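You operate a simulated robot arm through the tools that you are given. There is no shell and no other tool.

You run a simulated robot arm. Do the job below in one go: nothing can be reset, and whatever is moved stays where it is left.

## Task
Put things in order on the top of the grey workbench. At the end: the red cap is on the white box; the grey torch stands where the orange bottle stood; the orange bottle is on the small blue case; the clear blue-band pot stands where the grey torch stood; whatever was shut is shut again. Leave all else as you found it, and nothing knocked over. Set down upright: orange bottle.

It is judged by the outcome, as a careful person would: the job done as asked, and still so three seconds after it is handed in. It fails if anything else is knocked over, pushed out of place, dropped, spilled or broken. Lids that push on must go on centred and level and be pressed home; caps that screw on are set level and turned clockwise until they are tight.

## Robot
A 6-joint arm with a two-finger parallel gripper, fixed in place. Base frame: the origin is at the foot of the arm, x ahead of it, y to its left, z up; the work surface is at about z = 0. Readings come in m, rad, newtons and seconds.
With the tool pointing down near the work surface it reaches from about 0.14 to 0.58 m from the base axis. Its first joint turns from -1.152 to 1.152 rad. Payload 2.1 kg.
Tool frame: the origin (TCP) lies between the finger pads and is the grasp point; the fingertips stand 0.03 m ahead of it; z points along the fingers, y is the line along which they close. Largest opening 0.094 m; finger width 0.028, thickness 0.01; the body of the gripper, 0.05 by 0.096 m, starts 0.055 m behind the TCP.
Orientation is that of the tool frame in the base frame, as [roll, pitch, yaw] about the fixed x, y, z axes, in that order (R = Rz(yaw) Ry(pitch) Rx(roll)). With the fingers straight down and closing along the base's y, the tool's x points along the base's -x, its y along +y and its z along -z.

## Interface
- The arm moves only by the tool step_arm. Its argument "commands" is a list of rows, each an object (a shift or turn left out is 0, a gripper value left out holds the last) with "offset": the shift along the tool's x, y, z in mm, a list of three; "dr": the turn, a rotation vector about the tool's x, y, z in degrees, a list of three; "fingers": the closure in counts, from 0 (fully open) to 255 (shut). In form: [{"offset": [tx, ty, tz], "dr": [rx, ry, rz], "fingers": fingers}, ...]. A call has 1 to 20 rows; each row is the pose to reach, as a shift and turn from the pose commanded when the call began, along the tool's axes at that moment. Each row takes 0.2 s and may step no farther than 0.05 m and 0.15 rad from the row before; otherwise, or with a gripper value out of range, the whole call is refused. A pose out of reach is approached as far as the arm can. The call stops where the force on the tool passes 40 N (or 10 N more than at its start, if that is more) or the arm is blocked; 0.2 s more then pass. Each finger travels about 0.072 m/s and halts on what it meets, pressing with about 21 N; the grip force reading is that of the motor and also rises with nothing between the fingers. The clock runs only during rows and for 0.2 s after the last one: add rows that repeat a pose to give the fingers time. The reply holds the time, the measured pose of the TCP, the force on the tool along the base axes, the opening and the grip force, in the units named above and with some noise, with the torque about the TCP (base axes, N m) and any sound that the robot's microphone picked up.
- Cameras (640 x 400 px; columns grow to the right, rows downward): "scene" is fixed at [0.0666, -0.3839, 0.4819]; the picture's right is [0.64, -0.77, 0.00], its down [-0.46, -0.38, -0.80] and it looks along [0.62, 0.51, -0.60] (base axes); focal length 214 px, centre (320, 200). "wrist" rides on the gripper at [0.076, 0.014, -0.103] in the tool frame; the picture's right is [-0.18, 0.98, 0.00], its down [-0.75, -0.14, -0.64] and it looks along [-0.63, -0.12, 0.77] (tool axes); focal length 243 px, centre (320, 200). There is no depth. A picture from a camera that has moved, and an enlarged one, comes with that camera's place and axes in the base frame and with its lens.
- get_image(camera): a new picture of that camera. The clock stands still meanwhile.
- inspect(camera, box): a new picture of the part [left, top, right, bottom] of that camera's present view, enlarged. The clock stands still meanwhile.
- close_job(): hands the job in; it is judged then, once.

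Nothing tells you positions but the pictures and the camera data. Unless the task says otherwise, let go and move clear before handing in.

The tools are called after "Call:" as a command line: name --argument value ..., lists and objects as JSON in quotes. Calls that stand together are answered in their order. step_arm: Moves the arm, as the interface text tells. Its arguments: {"type":"object","properties":{"commands":{"type":"array","items":{"type":"object","properties":{"offset":{"type":"array","items":{"type":"number"}},"dr":{"type":"array","items":{"type":"number"}},"fingers":{"type":"number"}}}}},"required":["commands"]} The other tools are called the same way: get_image (camera) takes a picture; inspect (camera, box) takes an enlarged picture of a part of a camera's view; close_job () hands the job in.

At the start:

```text
time_s: 0.0
position: [0.3551, 0.1323, 0.3864]
ee_rot: [-3.141, 0.001, 3.141]
contact_force: [0.0, 0.9, 0.2]
wrist_torque: [0.02, 0.02, 0.03]
gripper_width: 0.094
grip_force: 0.1
```

scene: 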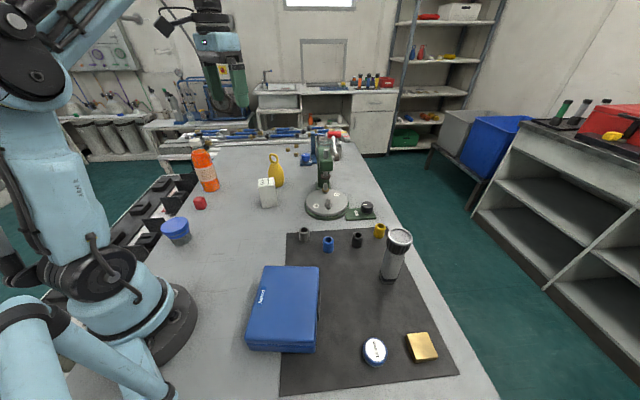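
wrist: 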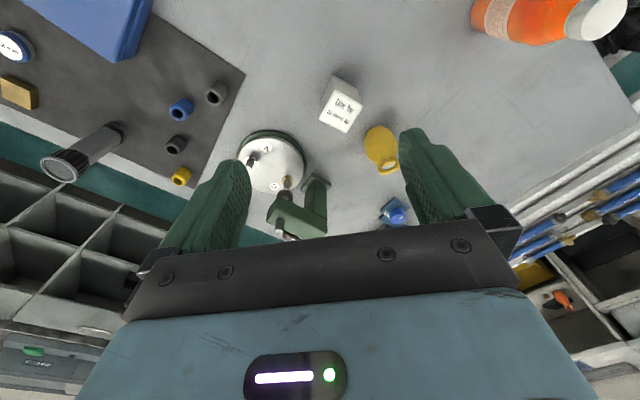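

I see a grey bench with an orange bottle, a red cap, a blue-lidded pot, a white box, a blue case, a torch and other small items. I'll take closer looks before moving anything.

Call:
inspect --camera "scene" --box '[140, 120, 300, 260]'

Call:
inspect --camera "scene" --box '[220, 200, 480, 400]'

Call:
inspect --camera "scene" --box '[250, 130, 430, 250]'

Call:
inspect --camera "wrist" --box '[230, 0, 640, 256]'

```text
2.86 times, centred on (220, 190) of scene
camera zoom: at [0.0666, -0.3839, 0.4819], right [0.64, -0.77, 0.0], down [-0.46, -0.38, -0.8], along [0.62, 0.51, -0.6], focal length 613 px, centre (606, 229)
```

zoom: 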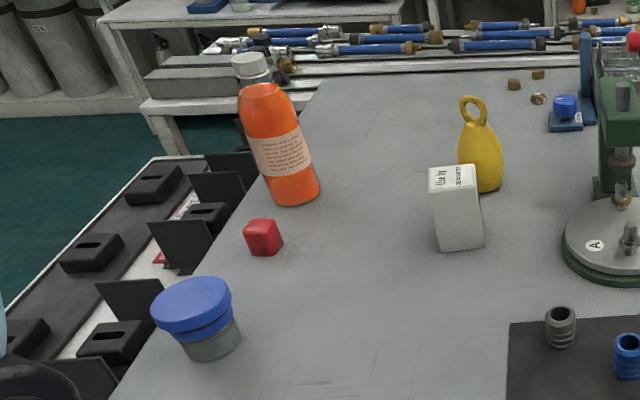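

```text
2.00 times, centred on (350, 300) of scene
camera zoom: at [0.0666, -0.3839, 0.4819], right [0.64, -0.77, 0.0], down [-0.46, -0.38, -0.8], along [0.62, 0.51, -0.6], focal length 429 px, centre (260, 0)
```

zoom: 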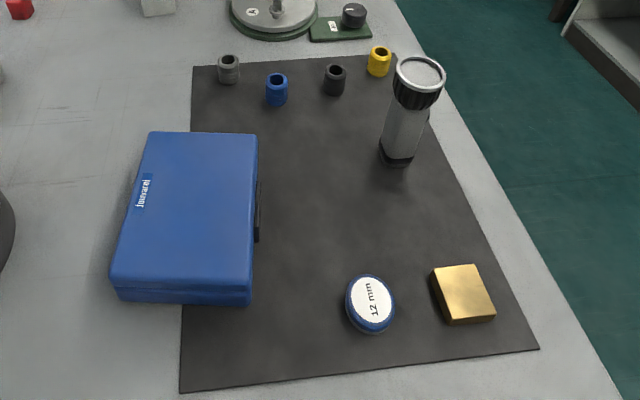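

```text
3.33 times, centred on (340, 190) of scene
camera zoom: at [0.0666, -0.3839, 0.4819], right [0.64, -0.77, 0.0], down [-0.46, -0.38, -0.8], along [0.62, 0.51, -0.6], focal length 715 px, centre (253, 233)
```

zoom: 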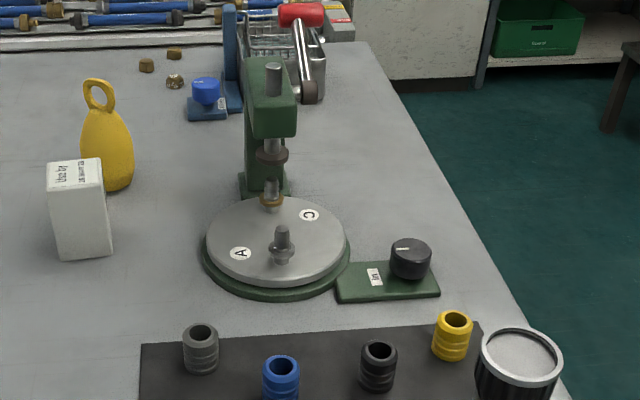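

```text
1.56 times, centred on (435, 128) of wrist
camera zoom: at [0.2785, 0.1451, 0.4884], right [0.18, 0.98, 0.0], down [0.75, -0.14, 0.64], along [0.63, -0.12, -0.77], focal length 379 px, centre (140, 312)
```

zoom: 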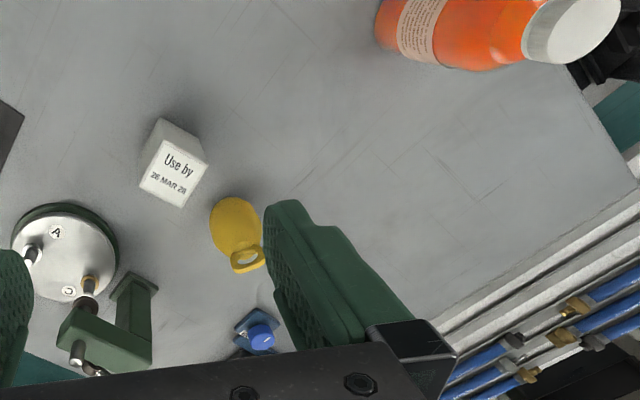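

The bottle looks to be near (0.34, 0.43), the torch near (0.41, -0.32), the lidded pot near (0.14, 0.21), the red piece near (0.25, 0.33), the white box near (0.42, 0.15) and the blue case centred near (0.20, -0.18). I'll turn the wrist camera towards the left side to check these.

Call:
step_arm --commands '[{"offset": [10, 0, 0], "dr": [0, 0, -7.5]}, {"offset": [20, 0, 0], "dr": [0, 0, -15]}, {"offset": [30, 0, 0], "dr": [0, 0, -22.5]}, {"offset": [40, 0, 0], "dr": [0, 0, -30]}, {"offset": [50, 0, 0], "dr": [0, 0, -37.5]}, {"offset": [60, 0, 0], "dr": [0, 0, -45]}, {"offset": [70, 0, 0], "dr": [0, 0, -52.5]}, {"offset": [80, 0, 0], "dr": [0, 0, -60]}, {"offset": [80, 0, 0], "dr": [0, 0, -60]}]'

Call:
get_image --camera "wrist"

```text
time_s: 2.0
position: [0.273, 0.1307, 0.3856]
ee_rot: [-3.141, -0.001, -2.091]
contact_force: [-0.1, 0.1, -0.6]
wrist_torque: [0.04, 0.0, -0.01]
gripper_width: 0.0942
grip_force: 0.1
```

```text
taken
camera wrist: at [0.2238, 0.0721, 0.488], right [-0.76, 0.65, 0.0], down [0.5, 0.58, 0.64], along [0.42, 0.49, -0.77], focal length 243 px, centre (320, 200)
```

wrist: 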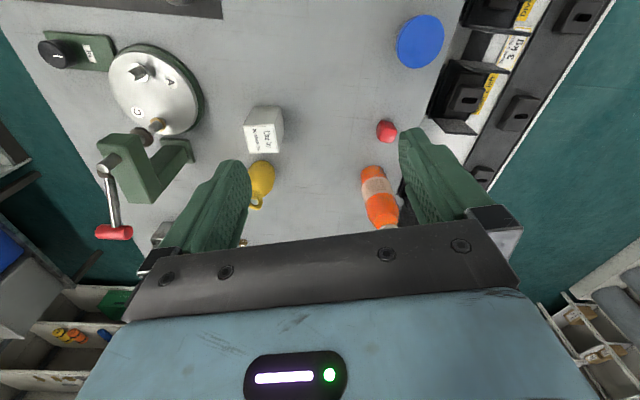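

The left side is now in view. I'll enlarge the parts I need.

Call:
inspect --camera "wrist" --box '[340, 0, 560, 140]'

Call:
inspect --camera "wrist" --box '[340, 100, 440, 240]'

Call:
inspect --camera "wrist" --box '[90, 20, 320, 240]'

```text
2.86 times, centred on (450, 70) of wrist
camera zoom: at [0.2238, 0.0721, 0.488], right [-0.76, 0.65, 0.0], down [0.5, 0.58, 0.64], along [0.42, 0.49, -0.77], focal length 693 px, centre (-51, 571)
```

zoom: 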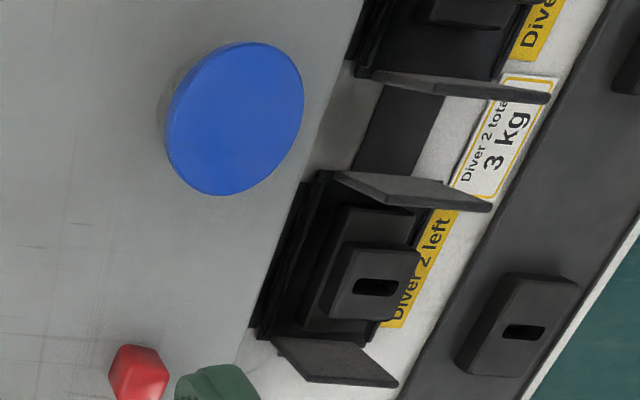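

```text
2.86 times, centred on (390, 170) of wrist
camera zoom: at [0.2238, 0.0721, 0.488], right [-0.76, 0.65, 0.0], down [0.5, 0.58, 0.64], along [0.42, 0.49, -0.77], focal length 693 px, centre (120, 286)
```

zoom: 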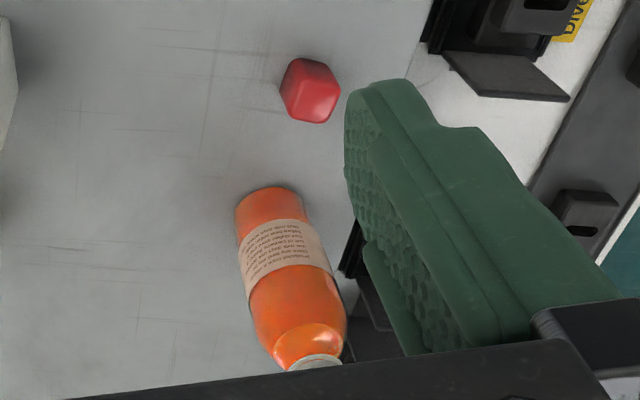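

```text
1.82 times, centred on (205, 130) of wrist
camera zoom: at [0.2238, 0.0721, 0.488], right [-0.76, 0.65, 0.0], down [0.5, 0.58, 0.64], along [0.42, 0.49, -0.77], focal length 441 px, centre (529, 327)
```

zoom: 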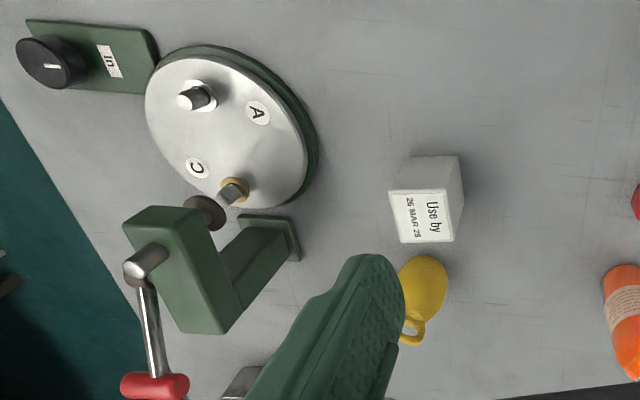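

I'll zoom in on the pot, the round "12 mm" piece and the case with the scene camera, to be sure which item is the "clear blue-band pot".

Call:
inspect --camera "scene" --box '[155, 190, 219, 255]'

Call:
inspect --camera "scene" --box '[345, 320, 445, 380]'

Call:
inspect --camera "scene" --box '[280, 125, 360, 185]'

Call:
inspect --camera "scene" --box '[240, 255, 340, 360]'

Call:
inspect --camera "scene" --box '[370, 220, 430, 290]'

```text
6.15 times, centred on (187, 222) of scene
camera zoom: at [0.0666, -0.3839, 0.4819], right [0.64, -0.77, 0.0], down [-0.46, -0.38, -0.8], along [0.62, 0.51, -0.6], focal length 1320 px, centre (1138, 62)
```

zoom: 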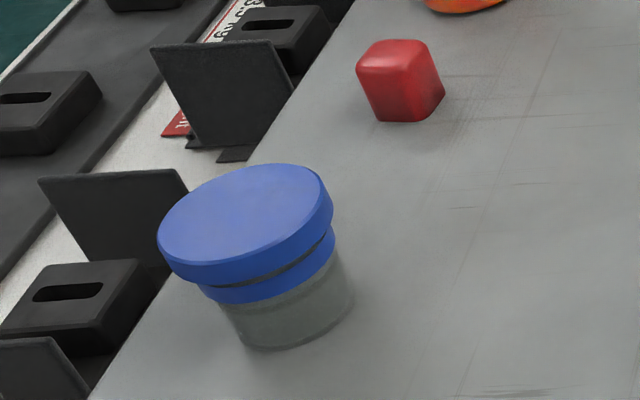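

```text
6.40 times, centred on (395, 350) of scene
camera zoom: at [0.0666, -0.3839, 0.4819], right [0.64, -0.77, 0.0], down [-0.46, -0.38, -0.8], along [0.62, 0.51, -0.6], focal length 1373 px, centre (-160, -760)
```

zoom: 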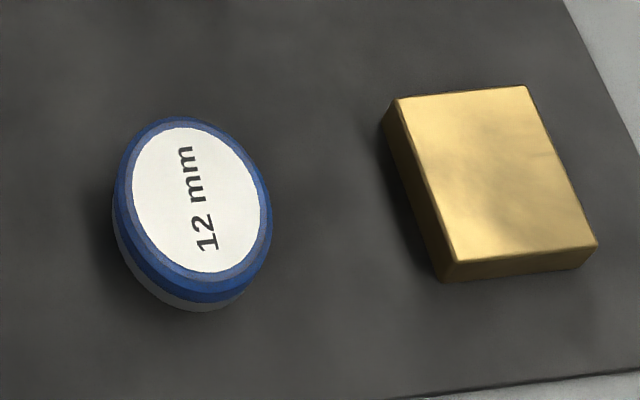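

```text
6.67 times, centred on (320, 155) of scene
camera zoom: at [0.0666, -0.3839, 0.4819], right [0.64, -0.77, 0.0], down [-0.46, -0.38, -0.8], along [0.62, 0.51, -0.6], focal length 1430 px, centre (320, 500)
```

zoom: 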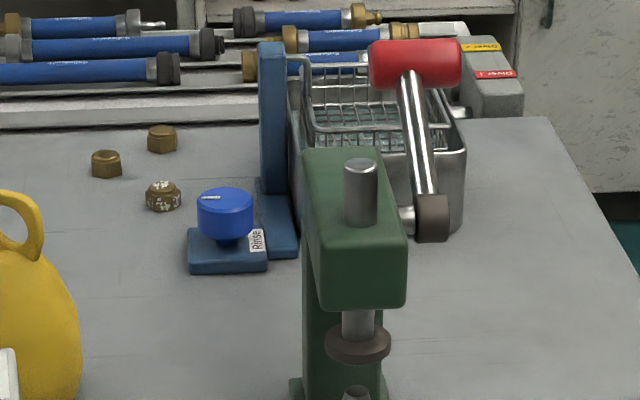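

```text
3.81 times, centred on (290, 308) of scene
camera zoom: at [0.0666, -0.3839, 0.4819], right [0.64, -0.77, 0.0], down [-0.46, -0.38, -0.8], along [0.62, 0.51, -0.6], focal length 817 px, centre (434, -210)
```

zoom: 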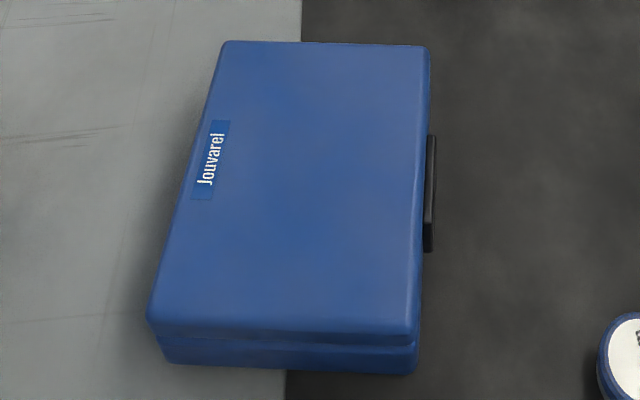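

```text
5.71 times, centred on (400, 255) of scene
camera zoom: at [0.0666, -0.3839, 0.4819], right [0.64, -0.77, 0.0], down [-0.46, -0.38, -0.8], along [0.62, 0.51, -0.6], focal length 1226 px, centre (-137, -114)
```

zoom: 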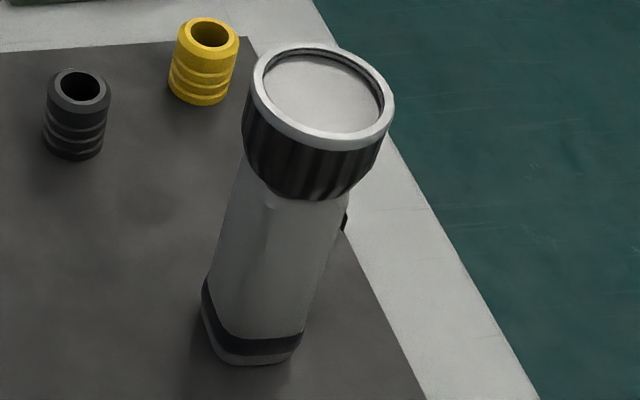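

The pot at about (0.144, 0.207) has a clear body, a blue band and a blue lid with its top at about z = 0.065, so that is the blue-band pot. The bottle goes first, so I'll move above it for a precise look.

Call:
step_arm --commands '[{"offset": [-29, 8.7, 0], "dr": [0, 0, 1]}, {"offset": [-58, 17.3, 0], "dr": [0, 0, 2]}, {"offset": [-87, 26, 0], "dr": [0, 0, 3]}, {"offset": [-116, 34.7, 0], "dr": [0, 0, 4]}, {"offset": [-145, 43.4, 10], "dr": [0, 0, 5]}, {"offset": [-174, 52, 20], "dr": [0, 0, 6]}, {"offset": [-203, 60.7, 30], "dr": [0, 0, 7]}, {"offset": [-232, 69.4, 40], "dr": [0, 0, 8]}, {"offset": [-261, 78, 50], "dr": [0, 0, 9]}, {"offset": [-290, 86.7, 56], "dr": [0, 0, 9]}, {"offset": [-290, 86.7, 56], "dr": [0, 0, 9]}]'

Call:
get_image --camera "wrist"

Call:
get_image --camera "scene"

```text
time_s: 4.4
position: [0.32, 0.394, 0.3025]
ee_rot: [3.141, 0.0, -2.251]
contact_force: [0.3, 0.3, -0.7]
wrist_torque: [-0.02, 0.03, -0.02]
gripper_width: 0.0939
grip_force: 0.1
out of reach, approached as far as the arm can: row 7, 8, 9, 10, 11
```

```text
taken
camera wrist: at [0.2613, 0.3444, 0.4049], right [-0.65, 0.76, 0.0], down [0.58, 0.5, 0.64], along [0.49, 0.42, -0.77], focal length 243 px, centre (320, 200)
```

wrist: 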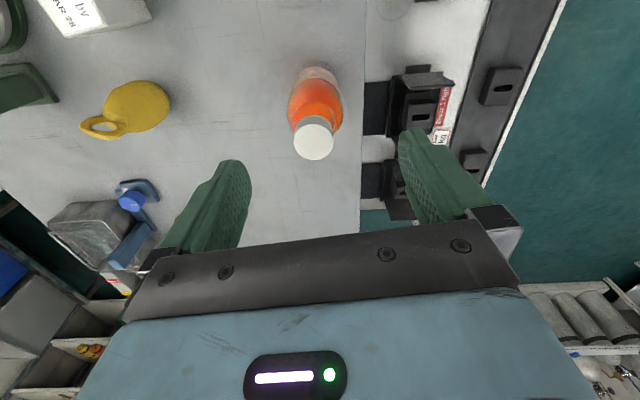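

```text
taken
```

scene: 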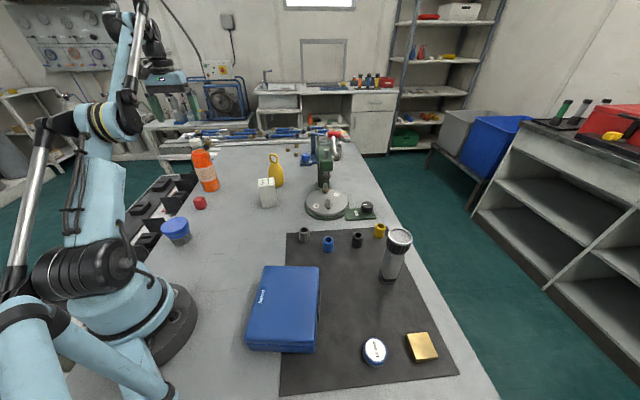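

The bottle is near (0.340, 0.405). I'll measure its profile with the scene camera and the wrist camera before gripping.

Call:
inspect --camera "scene" --box '[165, 125, 245, 205]'

Call:
inspect --camera "wrist" --box '[260, 50, 400, 190]'

```text
5.00 times, centred on (205, 165) of scene
camera zoom: at [0.0666, -0.3838, 0.4819], right [0.64, -0.77, 0.0], down [-0.46, -0.38, -0.8], along [0.62, 0.51, -0.6], focal length 1072 px, centre (895, 375)
```

zoom: 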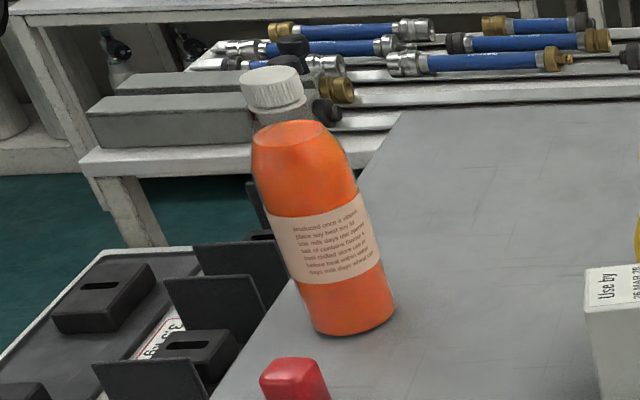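

```text
2.86 times, centred on (330, 120) of wrist
camera zoom: at [0.2613, 0.3444, 0.4049], right [-0.65, 0.76, 0.0], down [0.58, 0.5, 0.64], along [0.49, 0.42, -0.77], focal length 693 px, centre (291, 429)
```

zoom: 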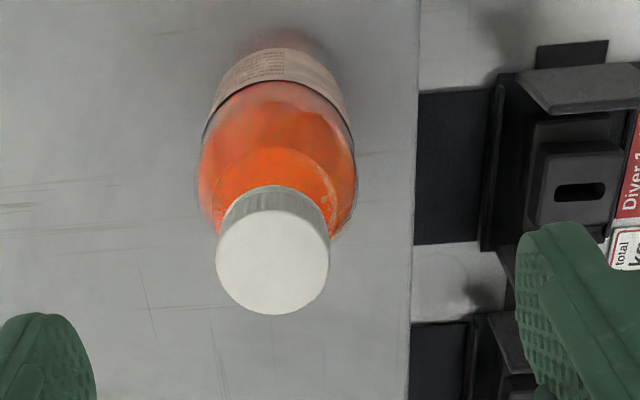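

The bottle is upright, about 0.20 m tall, with a white cap about 36 mm wide from z = 0.18 to 0.20. My last target was out of reach, so I'll back off a little to find out where the commanded pose now is.

Call:
step_arm --commands '[{"offset": [15, 0, 0]}, {"offset": [30, 0, 0]}, {"offset": [30, 0, 0]}]'

```text
time_s: 5.2
position: [0.3006, 0.3721, 0.304]
ee_rot: [-3.141, 0.0, -2.252]
contact_force: [0.4, 0.0, -0.5]
wrist_torque: [0.01, 0.01, 0.03]
gripper_width: 0.0939
grip_force: 0.1
```

The commanded pose is clamped to where the arm actually is, so relative moves stay consistent. I'll lower to z = 0.25 and move out over the bottle cap, with the fingertips above it.

Call:
step_arm --commands '[{"offset": [0, 0, 25]}, {"offset": [0, -4, 50]}, {"offset": [-20, -9.8, 54]}, {"offset": [-40, -9.8, 54]}, {"offset": [-49, -9.8, 54]}, {"offset": [-49, -9.8, 54]}]'

Call:
get_image --camera "wrist"

Call:
inspect --camera "scene" --box '[145, 85, 245, 205]'

```text
time_s: 6.6
position: [0.3399, 0.4017, 0.2498]
ee_rot: [3.141, 0.0, -2.252]
contact_force: [-0.8, 0.5, -0.1]
wrist_torque: [-0.03, 0.0, -0.01]
gripper_width: 0.094
grip_force: 0.1
```

```text
taken
camera wrist: at [0.2808, 0.3523, 0.3526], right [-0.65, 0.76, 0.0], down [0.58, 0.5, 0.64], along [0.49, 0.42, -0.77], focal length 243 px, centre (320, 200)
```

wrist: 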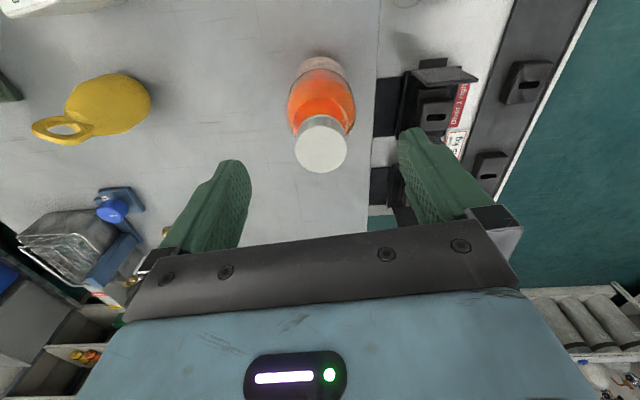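

```text
3.33 times, centred on (195, 145) of scene
camera zoom: at [0.0666, -0.3838, 0.4819], right [0.64, -0.77, 0.0], down [-0.46, -0.38, -0.8], along [0.62, 0.51, -0.6], focal length 715 px, centre (737, 383)
```

zoom: 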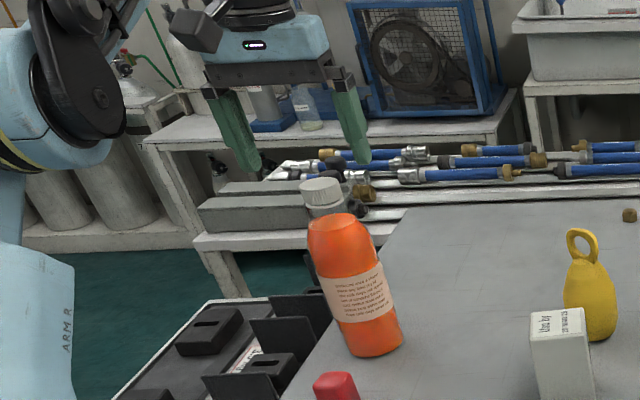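

The cap is centred under the gripper. I'll go down to about z = 0.202 and close on the cap.

Call:
step_arm --commands '[{"offset": [0, 0, 16]}, {"offset": [0, 0, 32]}, {"offset": [0, 0, 48]}, {"offset": [0, 0, 48]}, {"offset": [0, 0, 48], "fingers": 100}, {"offset": [0, 0, 48], "fingers": 190}, {"offset": [0, 0, 48], "fingers": 220}, {"offset": [0, 0, 48], "fingers": 220}, {"offset": [0, 0, 48], "fingers": 220}]'

Call:
get_image --camera "wrist"

Call:
inspect --camera "scene" --box '[145, 85, 245, 205]'

```text
time_s: 8.6
position: [0.3393, 0.4025, 0.2014]
ee_rot: [3.141, 0.0, -2.251]
contact_force: [1.0, 0.7, 5.0]
wrist_torque: [0.03, -0.04, -0.01]
gripper_width: 0.0367
grip_force: 20.9
```

```text
taken
camera wrist: at [0.2805, 0.3523, 0.3035], right [-0.65, 0.76, 0.0], down [0.58, 0.5, 0.64], along [0.49, 0.42, -0.77], focal length 243 px, centre (320, 200)
```

wrist: 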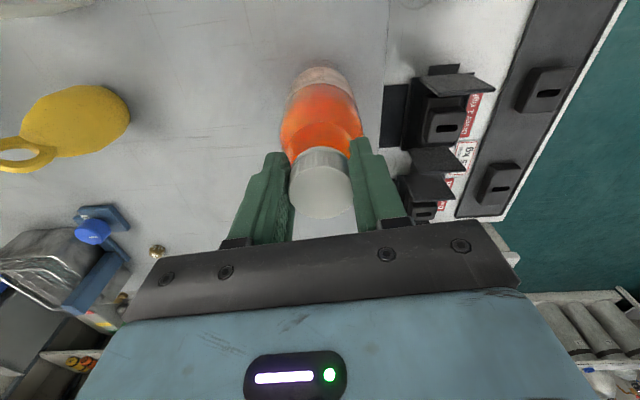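

```text
3.33 times, centred on (195, 145) of scene
camera zoom: at [0.0666, -0.3839, 0.4819], right [0.64, -0.77, 0.0], down [-0.46, -0.38, -0.8], along [0.62, 0.51, -0.6], focal length 715 px, centre (737, 383)
```

zoom: 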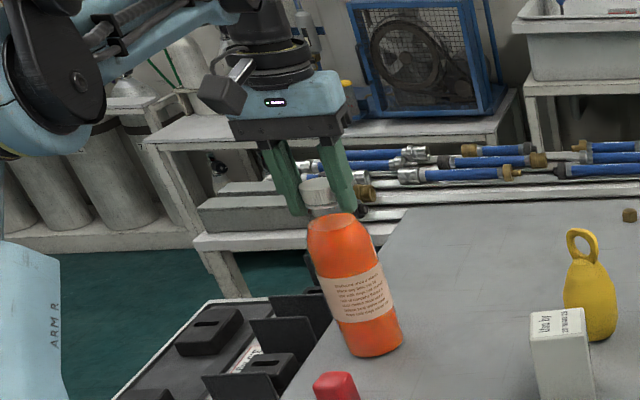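

The grip on the cap is firm at a width of 36.7 mm. I'll lift slightly and check that the bottle comes up with its cap.

Call:
step_arm --commands '[{"offset": [0, 0, -5]}, {"offset": [0, 0, -10]}, {"offset": [0, 0, -15]}, {"offset": [0, 0, -15]}]'

Call:
inspect --camera "scene" --box '[145, 85, 245, 205]'

```text
time_s: 9.6
position: [0.3412, 0.4024, 0.2155]
ee_rot: [3.141, 0.0, -2.252]
contact_force: [-0.1, -0.1, -4.9]
wrist_torque: [-0.01, 0.01, 0.01]
gripper_width: 0.0361
grip_force: 20.6
```

```text
3.33 times, centred on (195, 145) of scene
camera zoom: at [0.0666, -0.3838, 0.4819], right [0.64, -0.77, 0.0], down [-0.46, -0.38, -0.8], along [0.62, 0.51, -0.6], focal length 715 px, centre (737, 383)
```

zoom: 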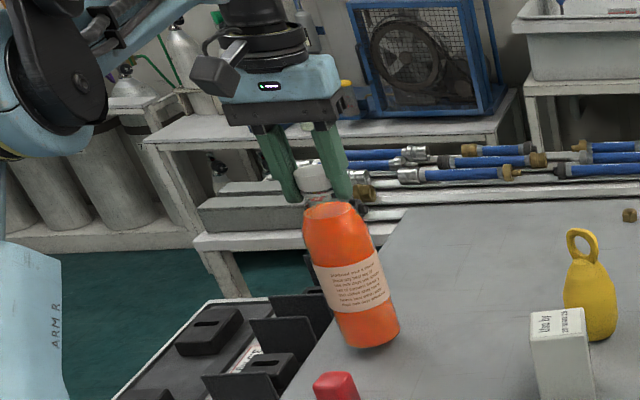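

The bottle hangs level at about 0.5 kg. The case is centred near (0.201, -0.181) and is roughly 0.05 m high, so I'll carry the bottle inward, up and round to above the case.

Call:
step_arm --commands '[{"offset": [0, 0, -20]}, {"offset": [15, 0.3, -45]}, {"offset": [35, 0.7, -70]}, {"offset": [60, 1.3, -85]}, {"offset": [100, 2.1, -85]}, {"offset": [145, 3, -85]}, {"offset": [190, 4, -85]}, {"offset": [199.3, -39.9, -85], "dr": [0, 0, 7.65]}, {"offset": [214.3, -81.4, -85], "dr": [0, 0, 15.3]}, {"offset": [234.4, -119.9, -85], "dr": [0, 0, 22.95]}, {"offset": [259.1, -154.7, -85], "dr": [0, 0, 30.6]}, {"offset": [287.7, -185.3, -85], "dr": [0, 0, 38.25]}, {"offset": [319.8, -211.3, -85], "dr": [0, 0, 45.9]}, {"offset": [354.4, -232.3, -85], "dr": [0, 0, 53.55]}, {"offset": [390.9, -248.1, -85], "dr": [0, 0, 61.2]}, {"offset": [428.4, -258.8, -85], "dr": [0, 0, 68.85]}, {"offset": [466.5, -264, -85], "dr": [0, 0, 76.5]}, {"offset": [504, -264, -85], "dr": [0, 0, 84.15]}, {"offset": [540.4, -259.1, -85], "dr": [0, 0, 91.8]}, {"offset": [540.4, -259.1, -85], "dr": [0, 0, 91.8]}]'

Call:
get_image --camera "scene"

Call:
get_image --camera "wrist"

```text
time_s: 13.8
position: [0.2007, -0.1813, 0.2996]
ee_rot: [3.14, 0.001, 2.427]
contact_force: [0.5, 0.6, -4.2]
wrist_torque: [0.05, 0.01, 0.0]
gripper_width: 0.035
grip_force: 21.6
```

```text
taken
```

scene: 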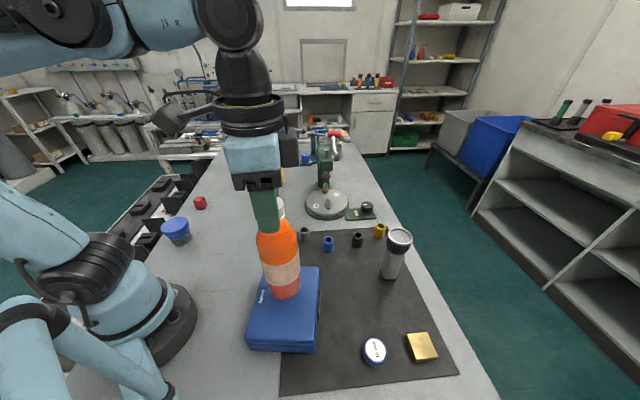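

```text
taken
camera wrist: at [0.1528, -0.1204, 0.402], right [0.78, 0.62, 0.0], down [0.48, -0.6, 0.64], along [0.4, -0.5, -0.77], focal length 243 px, centre (320, 200)
```

wrist: 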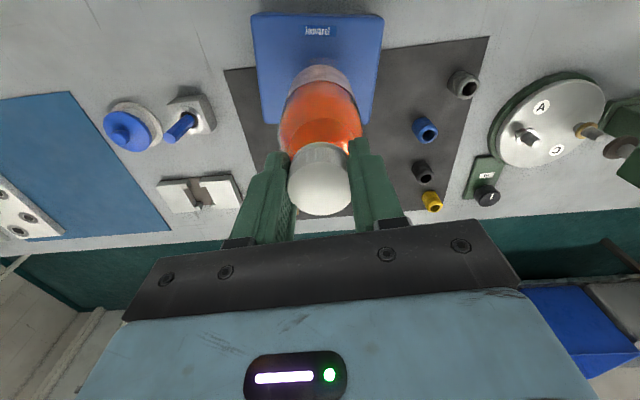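

The bottle is above the case, and the wrist view agrees on the case centre at about (0.200, -0.186). I'll shift a few millimetres and go down carefully.

Call:
step_arm --commands '[{"offset": [-3, -3, 10]}, {"offset": [-3, -3, 20]}, {"offset": [-3, -3, 30]}, {"offset": [-3, -3, 35]}, {"offset": [-3, -3, 38]}, {"offset": [-3, -3, 40]}, {"offset": [-3, -3, 40]}]'

Call:
inspect --camera "scene" --box '[230, 200, 350, 360]'

```text
time_s: 15.5
position: [0.2022, -0.185, 0.2628]
ee_rot: [3.142, 0.002, 2.429]
contact_force: [-0.3, -0.1, 9.6]
wrist_torque: [0.11, 0.06, 0.01]
gripper_width: 0.0357
grip_force: 21.4
stopped in row 7: the force on the tool passed its limit at 41 N (the readings are from after the stop); the commanded pose is now the measured one
```

```text
2.50 times, centred on (290, 280) of scene
camera zoom: at [0.0666, -0.3838, 0.4819], right [0.64, -0.77, 0.0], down [-0.46, -0.38, -0.8], along [0.62, 0.51, -0.6], focal length 536 px, centre (395, 0)
```

zoom: 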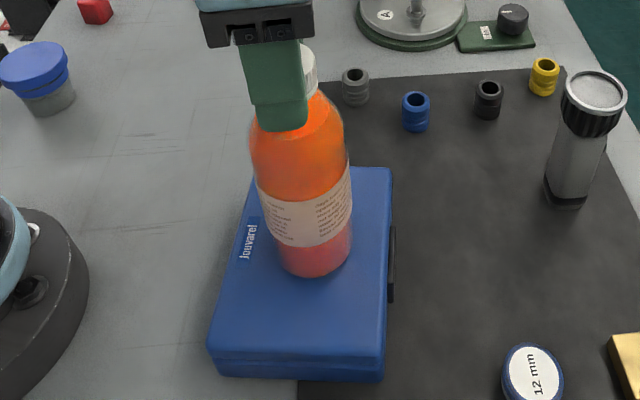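

The bottle has made contact with the case top at about z = 0.06. I'll relieve the pressure slightly, then let go and rise.

Call:
step_arm --commands '[{"offset": [0, 0, -0.5]}, {"offset": [0, 0, -1]}, {"offset": [0, 0, -1]}]'

Call:
get_image --camera "wrist"

```text
time_s: 16.3
position: [0.2012, -0.1853, 0.263]
ee_rot: [-3.141, 0.002, 2.429]
contact_force: [0.7, -1.1, 6.0]
wrist_torque: [0.03, -0.01, 0.01]
gripper_width: 0.0353
grip_force: 20.5
```

```text
taken
camera wrist: at [0.1527, -0.1245, 0.3653], right [0.78, 0.62, 0.0], down [0.48, -0.6, 0.64], along [0.4, -0.5, -0.77], focal length 243 px, centre (320, 200)
```

wrist: 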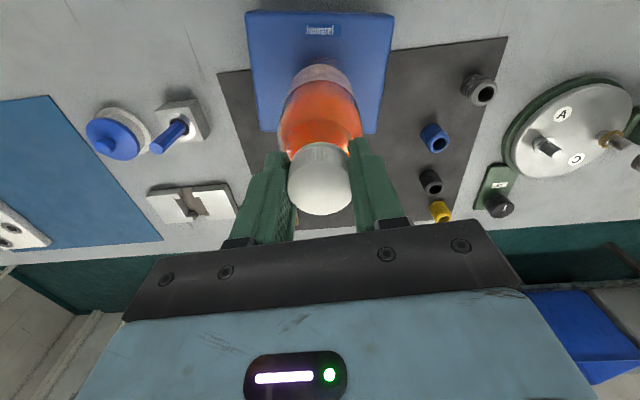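

Call:
step_arm --commands '[{"offset": [0, 0, -1]}, {"offset": [0, 0, -1.5]}, {"offset": [0, 0, -1.5], "fingers": 140}, {"offset": [0, 0, -1.5], "fingers": 60}, {"offset": [0, 0, -1.5], "fingers": 0}, {"offset": [0, 0, -1.5], "fingers": 0}, {"offset": [0, 0, -1.5], "fingers": 0}]'

Call:
get_image --camera "wrist"

Call:
inspect --camera "scene" --box '[230, 200, 350, 360]'

```text
time_s: 17.9
position: [0.2003, -0.1857, 0.2642]
ee_rot: [-3.141, 0.004, 2.428]
contact_force: [0.7, -0.1, -0.5]
wrist_torque: [0.01, -0.01, 0.0]
gripper_width: 0.0939
grip_force: 0.1
```

```text
taken
camera wrist: at [0.1527, -0.1245, 0.3669], right [0.78, 0.62, 0.0], down [0.48, -0.6, 0.64], along [0.4, -0.5, -0.77], focal length 243 px, centre (320, 200)
```

wrist: 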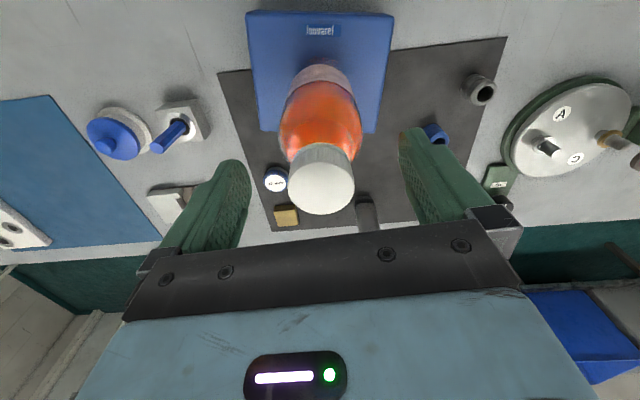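

```text
2.50 times, centred on (290, 280) of scene
camera zoom: at [0.0666, -0.3839, 0.4819], right [0.64, -0.77, 0.0], down [-0.46, -0.38, -0.8], along [0.62, 0.51, -0.6], focal length 536 px, centre (395, 0)
```

zoom: 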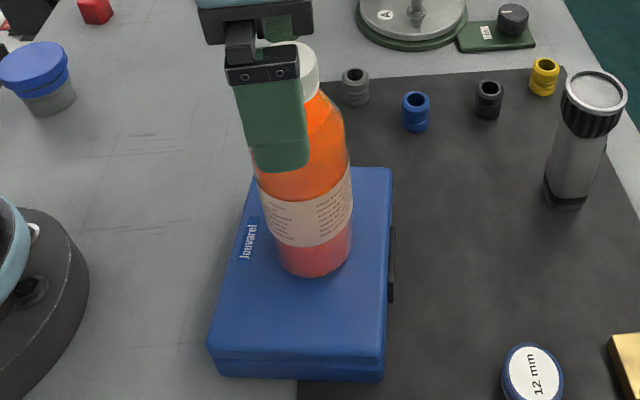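

The bottle stands upright on the case. I'll rise clear and go over to the torch.

Call:
step_arm --commands '[{"offset": [0, 0, -25]}, {"offset": [0, 0, -50]}, {"offset": [0, 0, -71]}, {"offset": [-45, 7, -71]}, {"offset": [-90, 14, -71]}, {"offset": [-130, 20, -55]}, {"offset": [-165, 25, -35]}, {"offset": [-200, 30, -5]}, {"offset": [-225, 34, 14]}, {"offset": [-235, 36, 14]}, {"offset": [-235, 36, 14]}]'

Call:
get_image --camera "wrist"

Call:
get_image --camera "scene"

```text
time_s: 20.3
position: [0.4023, -0.3117, 0.2522]
ee_rot: [-3.14, 0.0, 2.429]
contact_force: [0.3, 0.6, 0.2]
wrist_torque: [0.0, 0.02, 0.0]
gripper_width: 0.0942
grip_force: 0.0
```

```text
taken
camera wrist: at [0.3539, -0.2508, 0.3545], right [0.78, 0.62, 0.0], down [0.48, -0.6, 0.64], along [0.4, -0.5, -0.77], focal length 243 px, centre (320, 200)
```

wrist: 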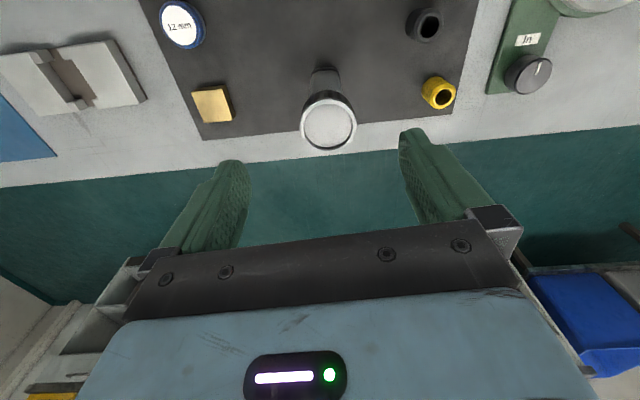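

```text
taken
```

scene: 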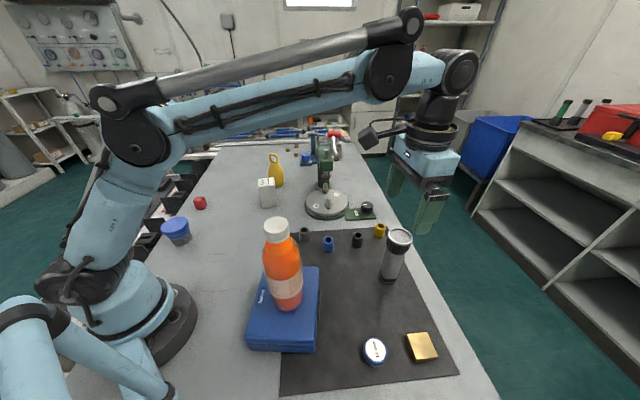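

The bottle is standing well on the case. The torch head is close below the gripper, so I'll zoom in to centre on it.

Call:
inspect --camera "wrist" --box '[260, 40, 400, 180]'

Call:
inspect --camera "scene" --box '[365, 215, 435, 295]'

```text
2.86 times, centred on (330, 110) of wrist
camera zoom: at [0.3539, -0.2508, 0.3545], right [0.78, 0.62, 0.0], down [0.48, -0.6, 0.64], along [0.4, -0.5, -0.77], focal length 693 px, centre (291, 457)
```

zoom: 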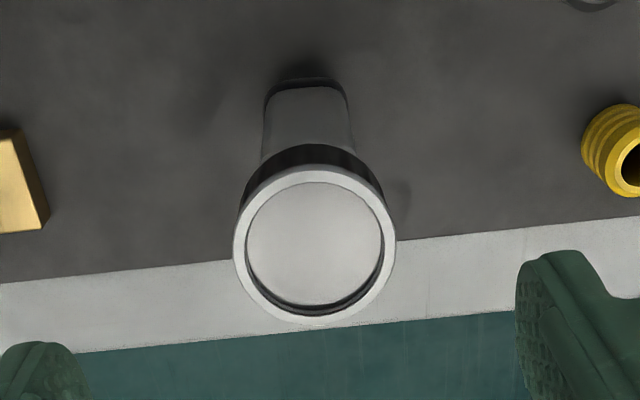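

```text
5.00 times, centred on (400, 255) of scene
camera zoom: at [0.0666, -0.3839, 0.4819], right [0.64, -0.77, 0.0], down [-0.46, -0.38, -0.8], along [0.62, 0.51, -0.6], focal length 1072 px, centre (-80, -75)
```

zoom: 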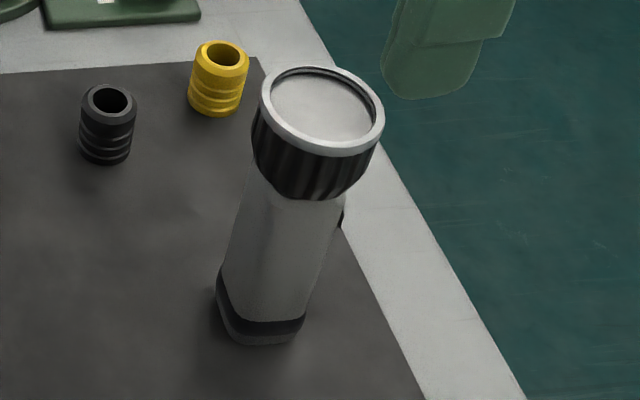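

The torch is at about (0.412, -0.313) with its head about 50 mm wide and its top at about z = 0.151. I'll align, go partway down and check.

Call:
step_arm --commands '[{"offset": [-9, 5.5, 0]}, {"offset": [-9, 5.5, 20]}, {"offset": [-9, 5.5, 40]}, {"offset": [-9, 5.5, 55]}, {"offset": [-9, 5.5, 55]}]'

Call:
get_image --camera "wrist"

Call:
inspect --camera "scene" --box '[345, 170, 465, 300]'

```text
time_s: 21.5
position: [0.4126, -0.313, 0.1956]
ee_rot: [3.141, 0.002, 2.431]
contact_force: [-0.4, 0.6, 0.1]
wrist_torque: [-0.01, 0.0, 0.02]
gripper_width: 0.094
grip_force: 0.0
```

```text
taken
camera wrist: at [0.3639, -0.2527, 0.2983], right [0.78, 0.62, 0.0], down [0.48, -0.6, 0.64], along [0.4, -0.5, -0.77], focal length 243 px, centre (320, 200)
```

wrist: 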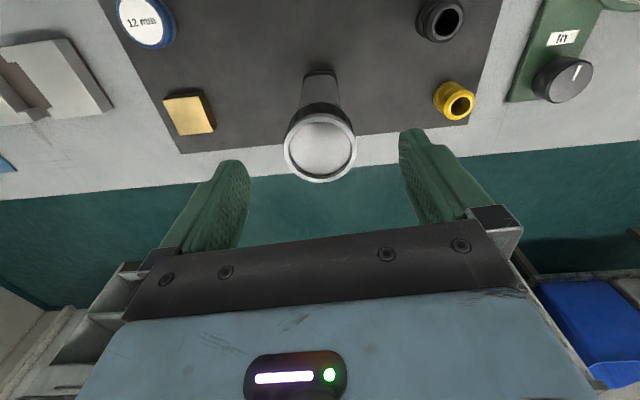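

```text
3.08 times, centred on (405, 235) of scene
camera zoom: at [0.0666, -0.3839, 0.4819], right [0.64, -0.77, 0.0], down [-0.46, -0.38, -0.8], along [0.62, 0.51, -0.6], focal length 660 px, centre (58, 92)
```

zoom: 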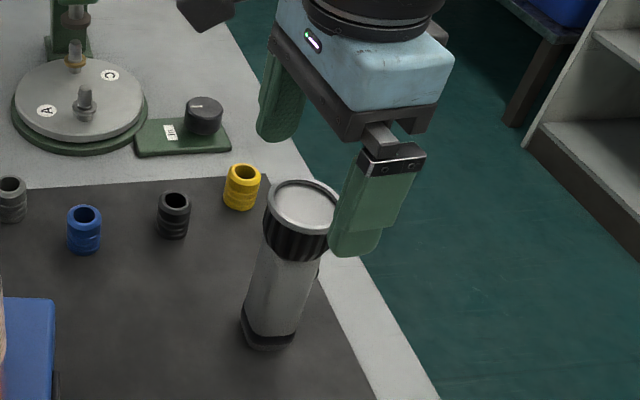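

The torch head is centred. I'll go down to about z = 0.135 and grip the head.

Call:
step_arm --commands '[{"offset": [0, 0, 20]}, {"offset": [0, 0, 40]}, {"offset": [0, 0, 61]}, {"offset": [0, 0, 61]}, {"offset": [0, 0, 61], "fingers": 80}, {"offset": [0, 0, 61], "fingers": 150}, {"offset": [0, 0, 61], "fingers": 200}, {"offset": [0, 0, 61], "fingers": 200}, {"offset": [0, 0, 61], "fingers": 200}]'

Call:
inspect --camera "scene" --box '[345, 170, 465, 300]'

Call:
get_image --camera "wrist"

```text
time_s: 23.5
position: [0.4125, -0.3118, 0.1348]
ee_rot: [3.141, 0.002, 2.429]
contact_force: [0.1, -1.2, 0.2]
wrist_torque: [0.01, 0.0, 0.01]
gripper_width: 0.0494
grip_force: 21.2
```

```text
3.08 times, centred on (405, 235) of scene
camera zoom: at [0.0666, -0.3839, 0.4819], right [0.64, -0.77, 0.0], down [-0.46, -0.38, -0.8], along [0.62, 0.51, -0.6], focal length 660 px, centre (58, 92)
```

zoom: 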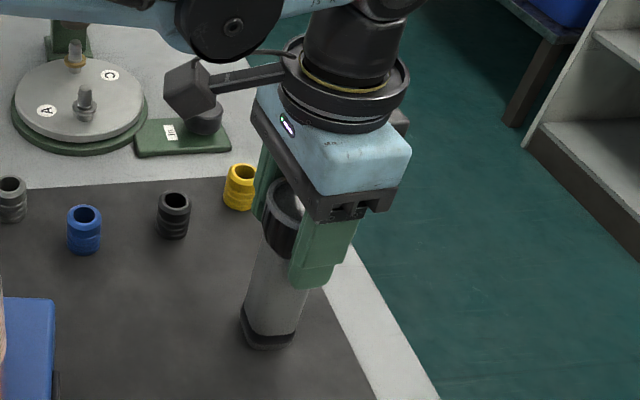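

```text
taken
camera wrist: at [0.3637, -0.2515, 0.2371], right [0.78, 0.62, 0.0], down [0.48, -0.6, 0.64], along [0.4, -0.5, -0.77], focal length 243 px, centre (320, 200)
```

wrist: 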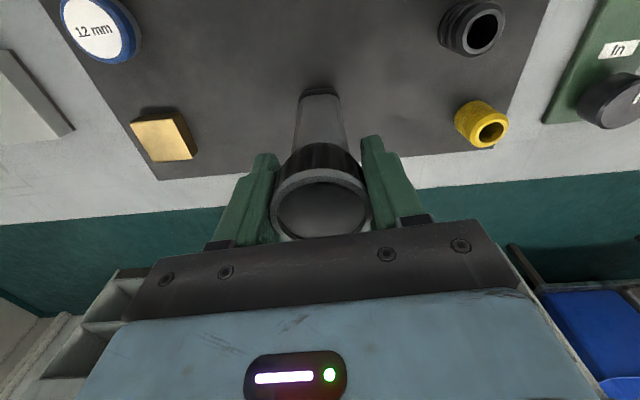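

The grip is firm at 49.4 mm. I'll do a short test lift first.

Call:
step_arm --commands '[{"offset": [0, 0, -5]}, {"offset": [0, 0, -15]}, {"offset": [0, 0, -15]}]'

Call:
inspect --camera "scene" --box '[345, 170, 465, 300]'

```text
time_s: 24.3
position: [0.4115, -0.3143, 0.1496]
ee_rot: [-3.14, 0.002, 2.43]
contact_force: [-0.1, 0.2, -3.7]
wrist_torque: [0.0, -0.03, -0.01]
gripper_width: 0.0494
grip_force: 21.1
```

```text
3.08 times, centred on (405, 235) of scene
camera zoom: at [0.0666, -0.3839, 0.4819], right [0.64, -0.77, 0.0], down [-0.46, -0.38, -0.8], along [0.62, 0.51, -0.6], focal length 660 px, centre (58, 92)
```

zoom: 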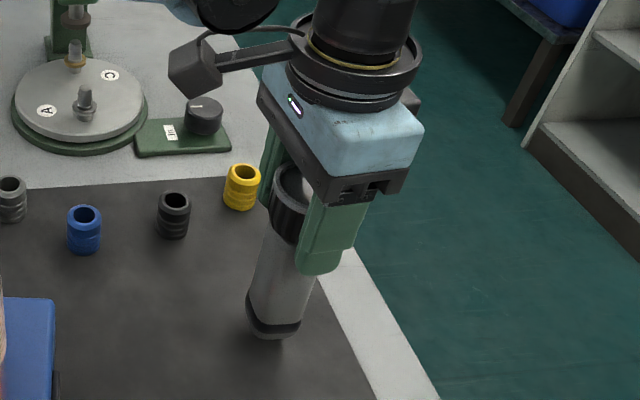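

The torch is held upright. I'll carry it round to the left, keeping clear of the bottle, the press and the white box.

Call:
step_arm --commands '[{"offset": [0, 0, -10]}, {"offset": [0, 0, -35]}, {"offset": [12.4, -0.8, -65]}, {"offset": [27.3, -1.7, -90]}, {"offset": [45.7, 32, -100], "dr": [0, 0, -4.2]}, {"offset": [67.7, 69.5, -100], "dr": [0, 0, -9.2]}, {"offset": [92.6, 103.6, -100], "dr": [0, 0, -14.2]}, {"offset": [119.8, 134.2, -100], "dr": [0, 0, -19.2]}, {"offset": [149.1, 161.1, -100], "dr": [0, 0, -24.2]}, {"offset": [180, 184.3, -100], "dr": [0, 0, -29.2]}, {"offset": [212.3, 212, -100], "dr": [0, 0, -35.2]}, {"offset": [248.9, 237.7, -100], "dr": [0, 0, -41.7]}, {"offset": [283.8, 268.4, -100], "dr": [0, 0, -48.7]}, {"offset": [322.2, 294.5, -100], "dr": [0, 0, -55.7]}, {"offset": [363.4, 315.7, -100], "dr": [0, 0, -62.7]}, {"offset": [404.1, 341.2, -100], "dr": [0, 0, -69.7]}, {"offset": [445.3, 361.4, -100], "dr": [0, 0, -76.2]}, {"offset": [486.1, 376.6, -100], "dr": [0, 0, -82.2]}, {"offset": [521.3, 387.7, -100], "dr": [0, 0, -87.1]}, {"offset": [521.3, 387.7, -100], "dr": [0, 0, -87.1]}]'

Call:
get_image --camera "scene"

Call:
get_image --camera "wrist"

```text
time_s: 28.5
position: [0.2716, 0.3208, 0.2486]
ee_rot: [-3.139, 0.001, -2.333]
contact_force: [0.5, -0.5, -2.8]
wrist_torque: [-0.05, 0.03, -0.01]
gripper_width: 0.0496
grip_force: 21.3
```

```text
taken
```

scene: 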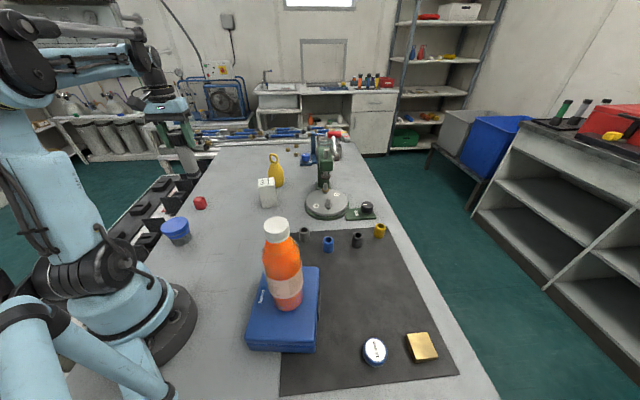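

```text
taken
camera wrist: at [0.2098, 0.2754, 0.3522], right [-0.58, 0.81, 0.0], down [0.62, 0.45, 0.64], along [0.52, 0.37, -0.77], focal length 243 px, centre (320, 200)
```

wrist: 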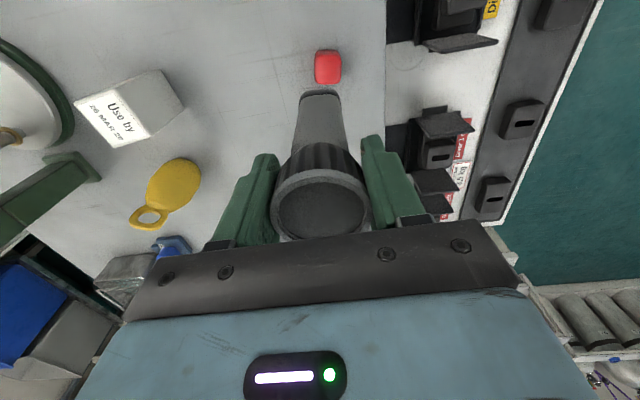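

The red cap sits just behind the path and is clear. I'll extend to the bottle's old spot at (0.339, 0.4025), lower the torch to just above the bench, and check.

Call:
step_arm --commands '[{"offset": [-35, 2.2, 8]}, {"offset": [-70, 4.5, 20]}, {"offset": [-106, 6.8, 40]}, {"offset": [-106, 6.8, 65]}, {"offset": [-106, 6.8, 90]}, {"offset": [-106, 6.8, 106]}, {"offset": [-106, 6.8, 106]}]'

Call:
inspect --camera "scene" --box '[145, 105, 245, 215]'

Call:
get_image --camera "wrist"

```text
time_s: 30.1
position: [0.3409, 0.4022, 0.1423]
ee_rot: [-3.139, 0.001, -2.333]
contact_force: [0.9, -0.5, -2.7]
wrist_torque: [0.01, 0.03, 0.01]
gripper_width: 0.0494
grip_force: 20.4
```

```text
3.64 times, centred on (195, 160) of scene
camera zoom: at [0.0666, -0.3838, 0.4819], right [0.64, -0.77, 0.0], down [-0.46, -0.38, -0.8], along [0.62, 0.51, -0.6], focal length 780 px, centre (774, 346)
```

zoom: 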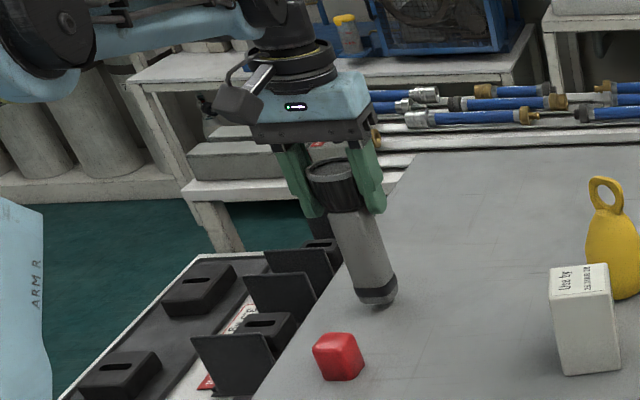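

```text
taken
camera wrist: at [0.2776, 0.3564, 0.245], right [-0.58, 0.81, 0.0], down [0.62, 0.45, 0.64], along [0.52, 0.37, -0.77], focal length 243 px, centre (320, 200)
```

wrist: 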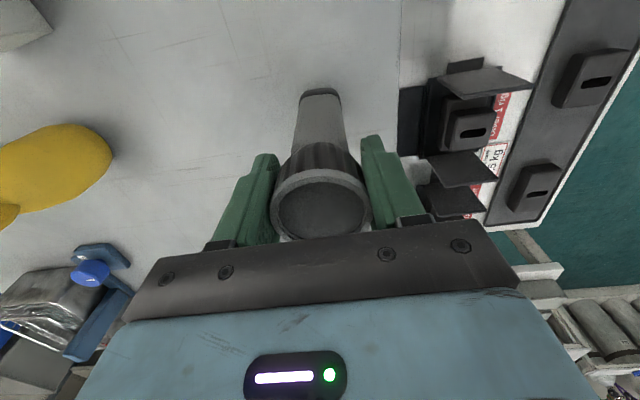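

Positioning matches the bottle's old spot. I'll lower gently until the torch touches the bench.

Call:
step_arm --commands '[{"offset": [0, 0, 2]}, {"offset": [0, 0, 4]}, {"offset": [0, 0, 5]}, {"offset": [0, 0, 6]}, {"offset": [0, 0, 6]}]'

```text
time_s: 31.3
position: [0.3402, 0.4019, 0.1367]
ee_rot: [-3.14, 0.002, -2.334]
contact_force: [0.3, -0.2, -3.2]
wrist_torque: [-0.02, -0.02, 0.01]
gripper_width: 0.0496
grip_force: 21.0
```

Call:
step_arm --commands '[{"offset": [0, 0, 1]}, {"offset": [0, 0, 2]}, {"offset": [0, 0, 2.5]}, {"offset": [0, 0, 3]}, {"offset": [0, 0, 3]}]'

```text
time_s: 32.5
position: [0.3396, 0.4026, 0.1338]
ee_rot: [-3.139, 0.0, -2.334]
contact_force: [-0.1, -0.2, -3.3]
wrist_torque: [-0.03, 0.05, 0.01]
gripper_width: 0.0495
grip_force: 21.0
```

Call:
step_arm --commands '[{"offset": [0, 0, 0.5]}, {"offset": [0, 0, 1]}, {"offset": [0, 0, 1]}]'

Call:
inspect --camera "scene" --box '[175, 145, 245, 205]'

```text
time_s: 33.3
position: [0.3397, 0.402, 0.1336]
ee_rot: [-3.139, 0.001, -2.332]
contact_force: [-0.3, 0.0, -2.9]
wrist_torque: [0.0, 0.0, -0.02]
gripper_width: 0.0496
grip_force: 20.6
```

```text
6.67 times, centred on (210, 175) of scene
camera zoom: at [0.0666, -0.3838, 0.4819], right [0.64, -0.77, 0.0], down [-0.46, -0.38, -0.8], along [0.62, 0.51, -0.6], focal length 1430 px, centre (1053, 367)
```

zoom: 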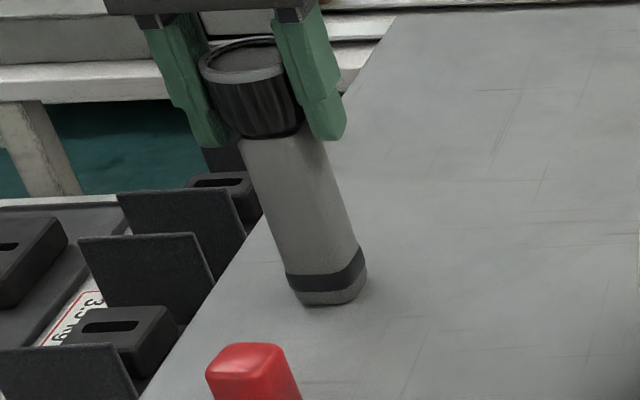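

Call:
step_arm --commands '[{"offset": [0, 0, 0.7]}, {"offset": [0, 0, 1.4]}, {"offset": [0, 0, 1.4]}]'

```text
time_s: 34.1
position: [0.3411, 0.4018, 0.1327]
ee_rot: [-3.14, 0.0, -2.333]
contact_force: [0.1, 0.1, -3.4]
wrist_torque: [-0.02, 0.0, 0.0]
gripper_width: 0.0497
grip_force: 20.8
```

Call:
step_arm --commands '[{"offset": [0, 0, 0.7]}, {"offset": [0, 0, 1.4]}, {"offset": [0, 0, 1.4]}]'

```text
time_s: 34.9
position: [0.34, 0.4011, 0.1309]
ee_rot: [-3.139, 0.001, -2.334]
contact_force: [0.7, -1.3, 10.4]
wrist_torque: [0.09, -0.08, -0.07]
gripper_width: 0.0495
grip_force: 21.7
```

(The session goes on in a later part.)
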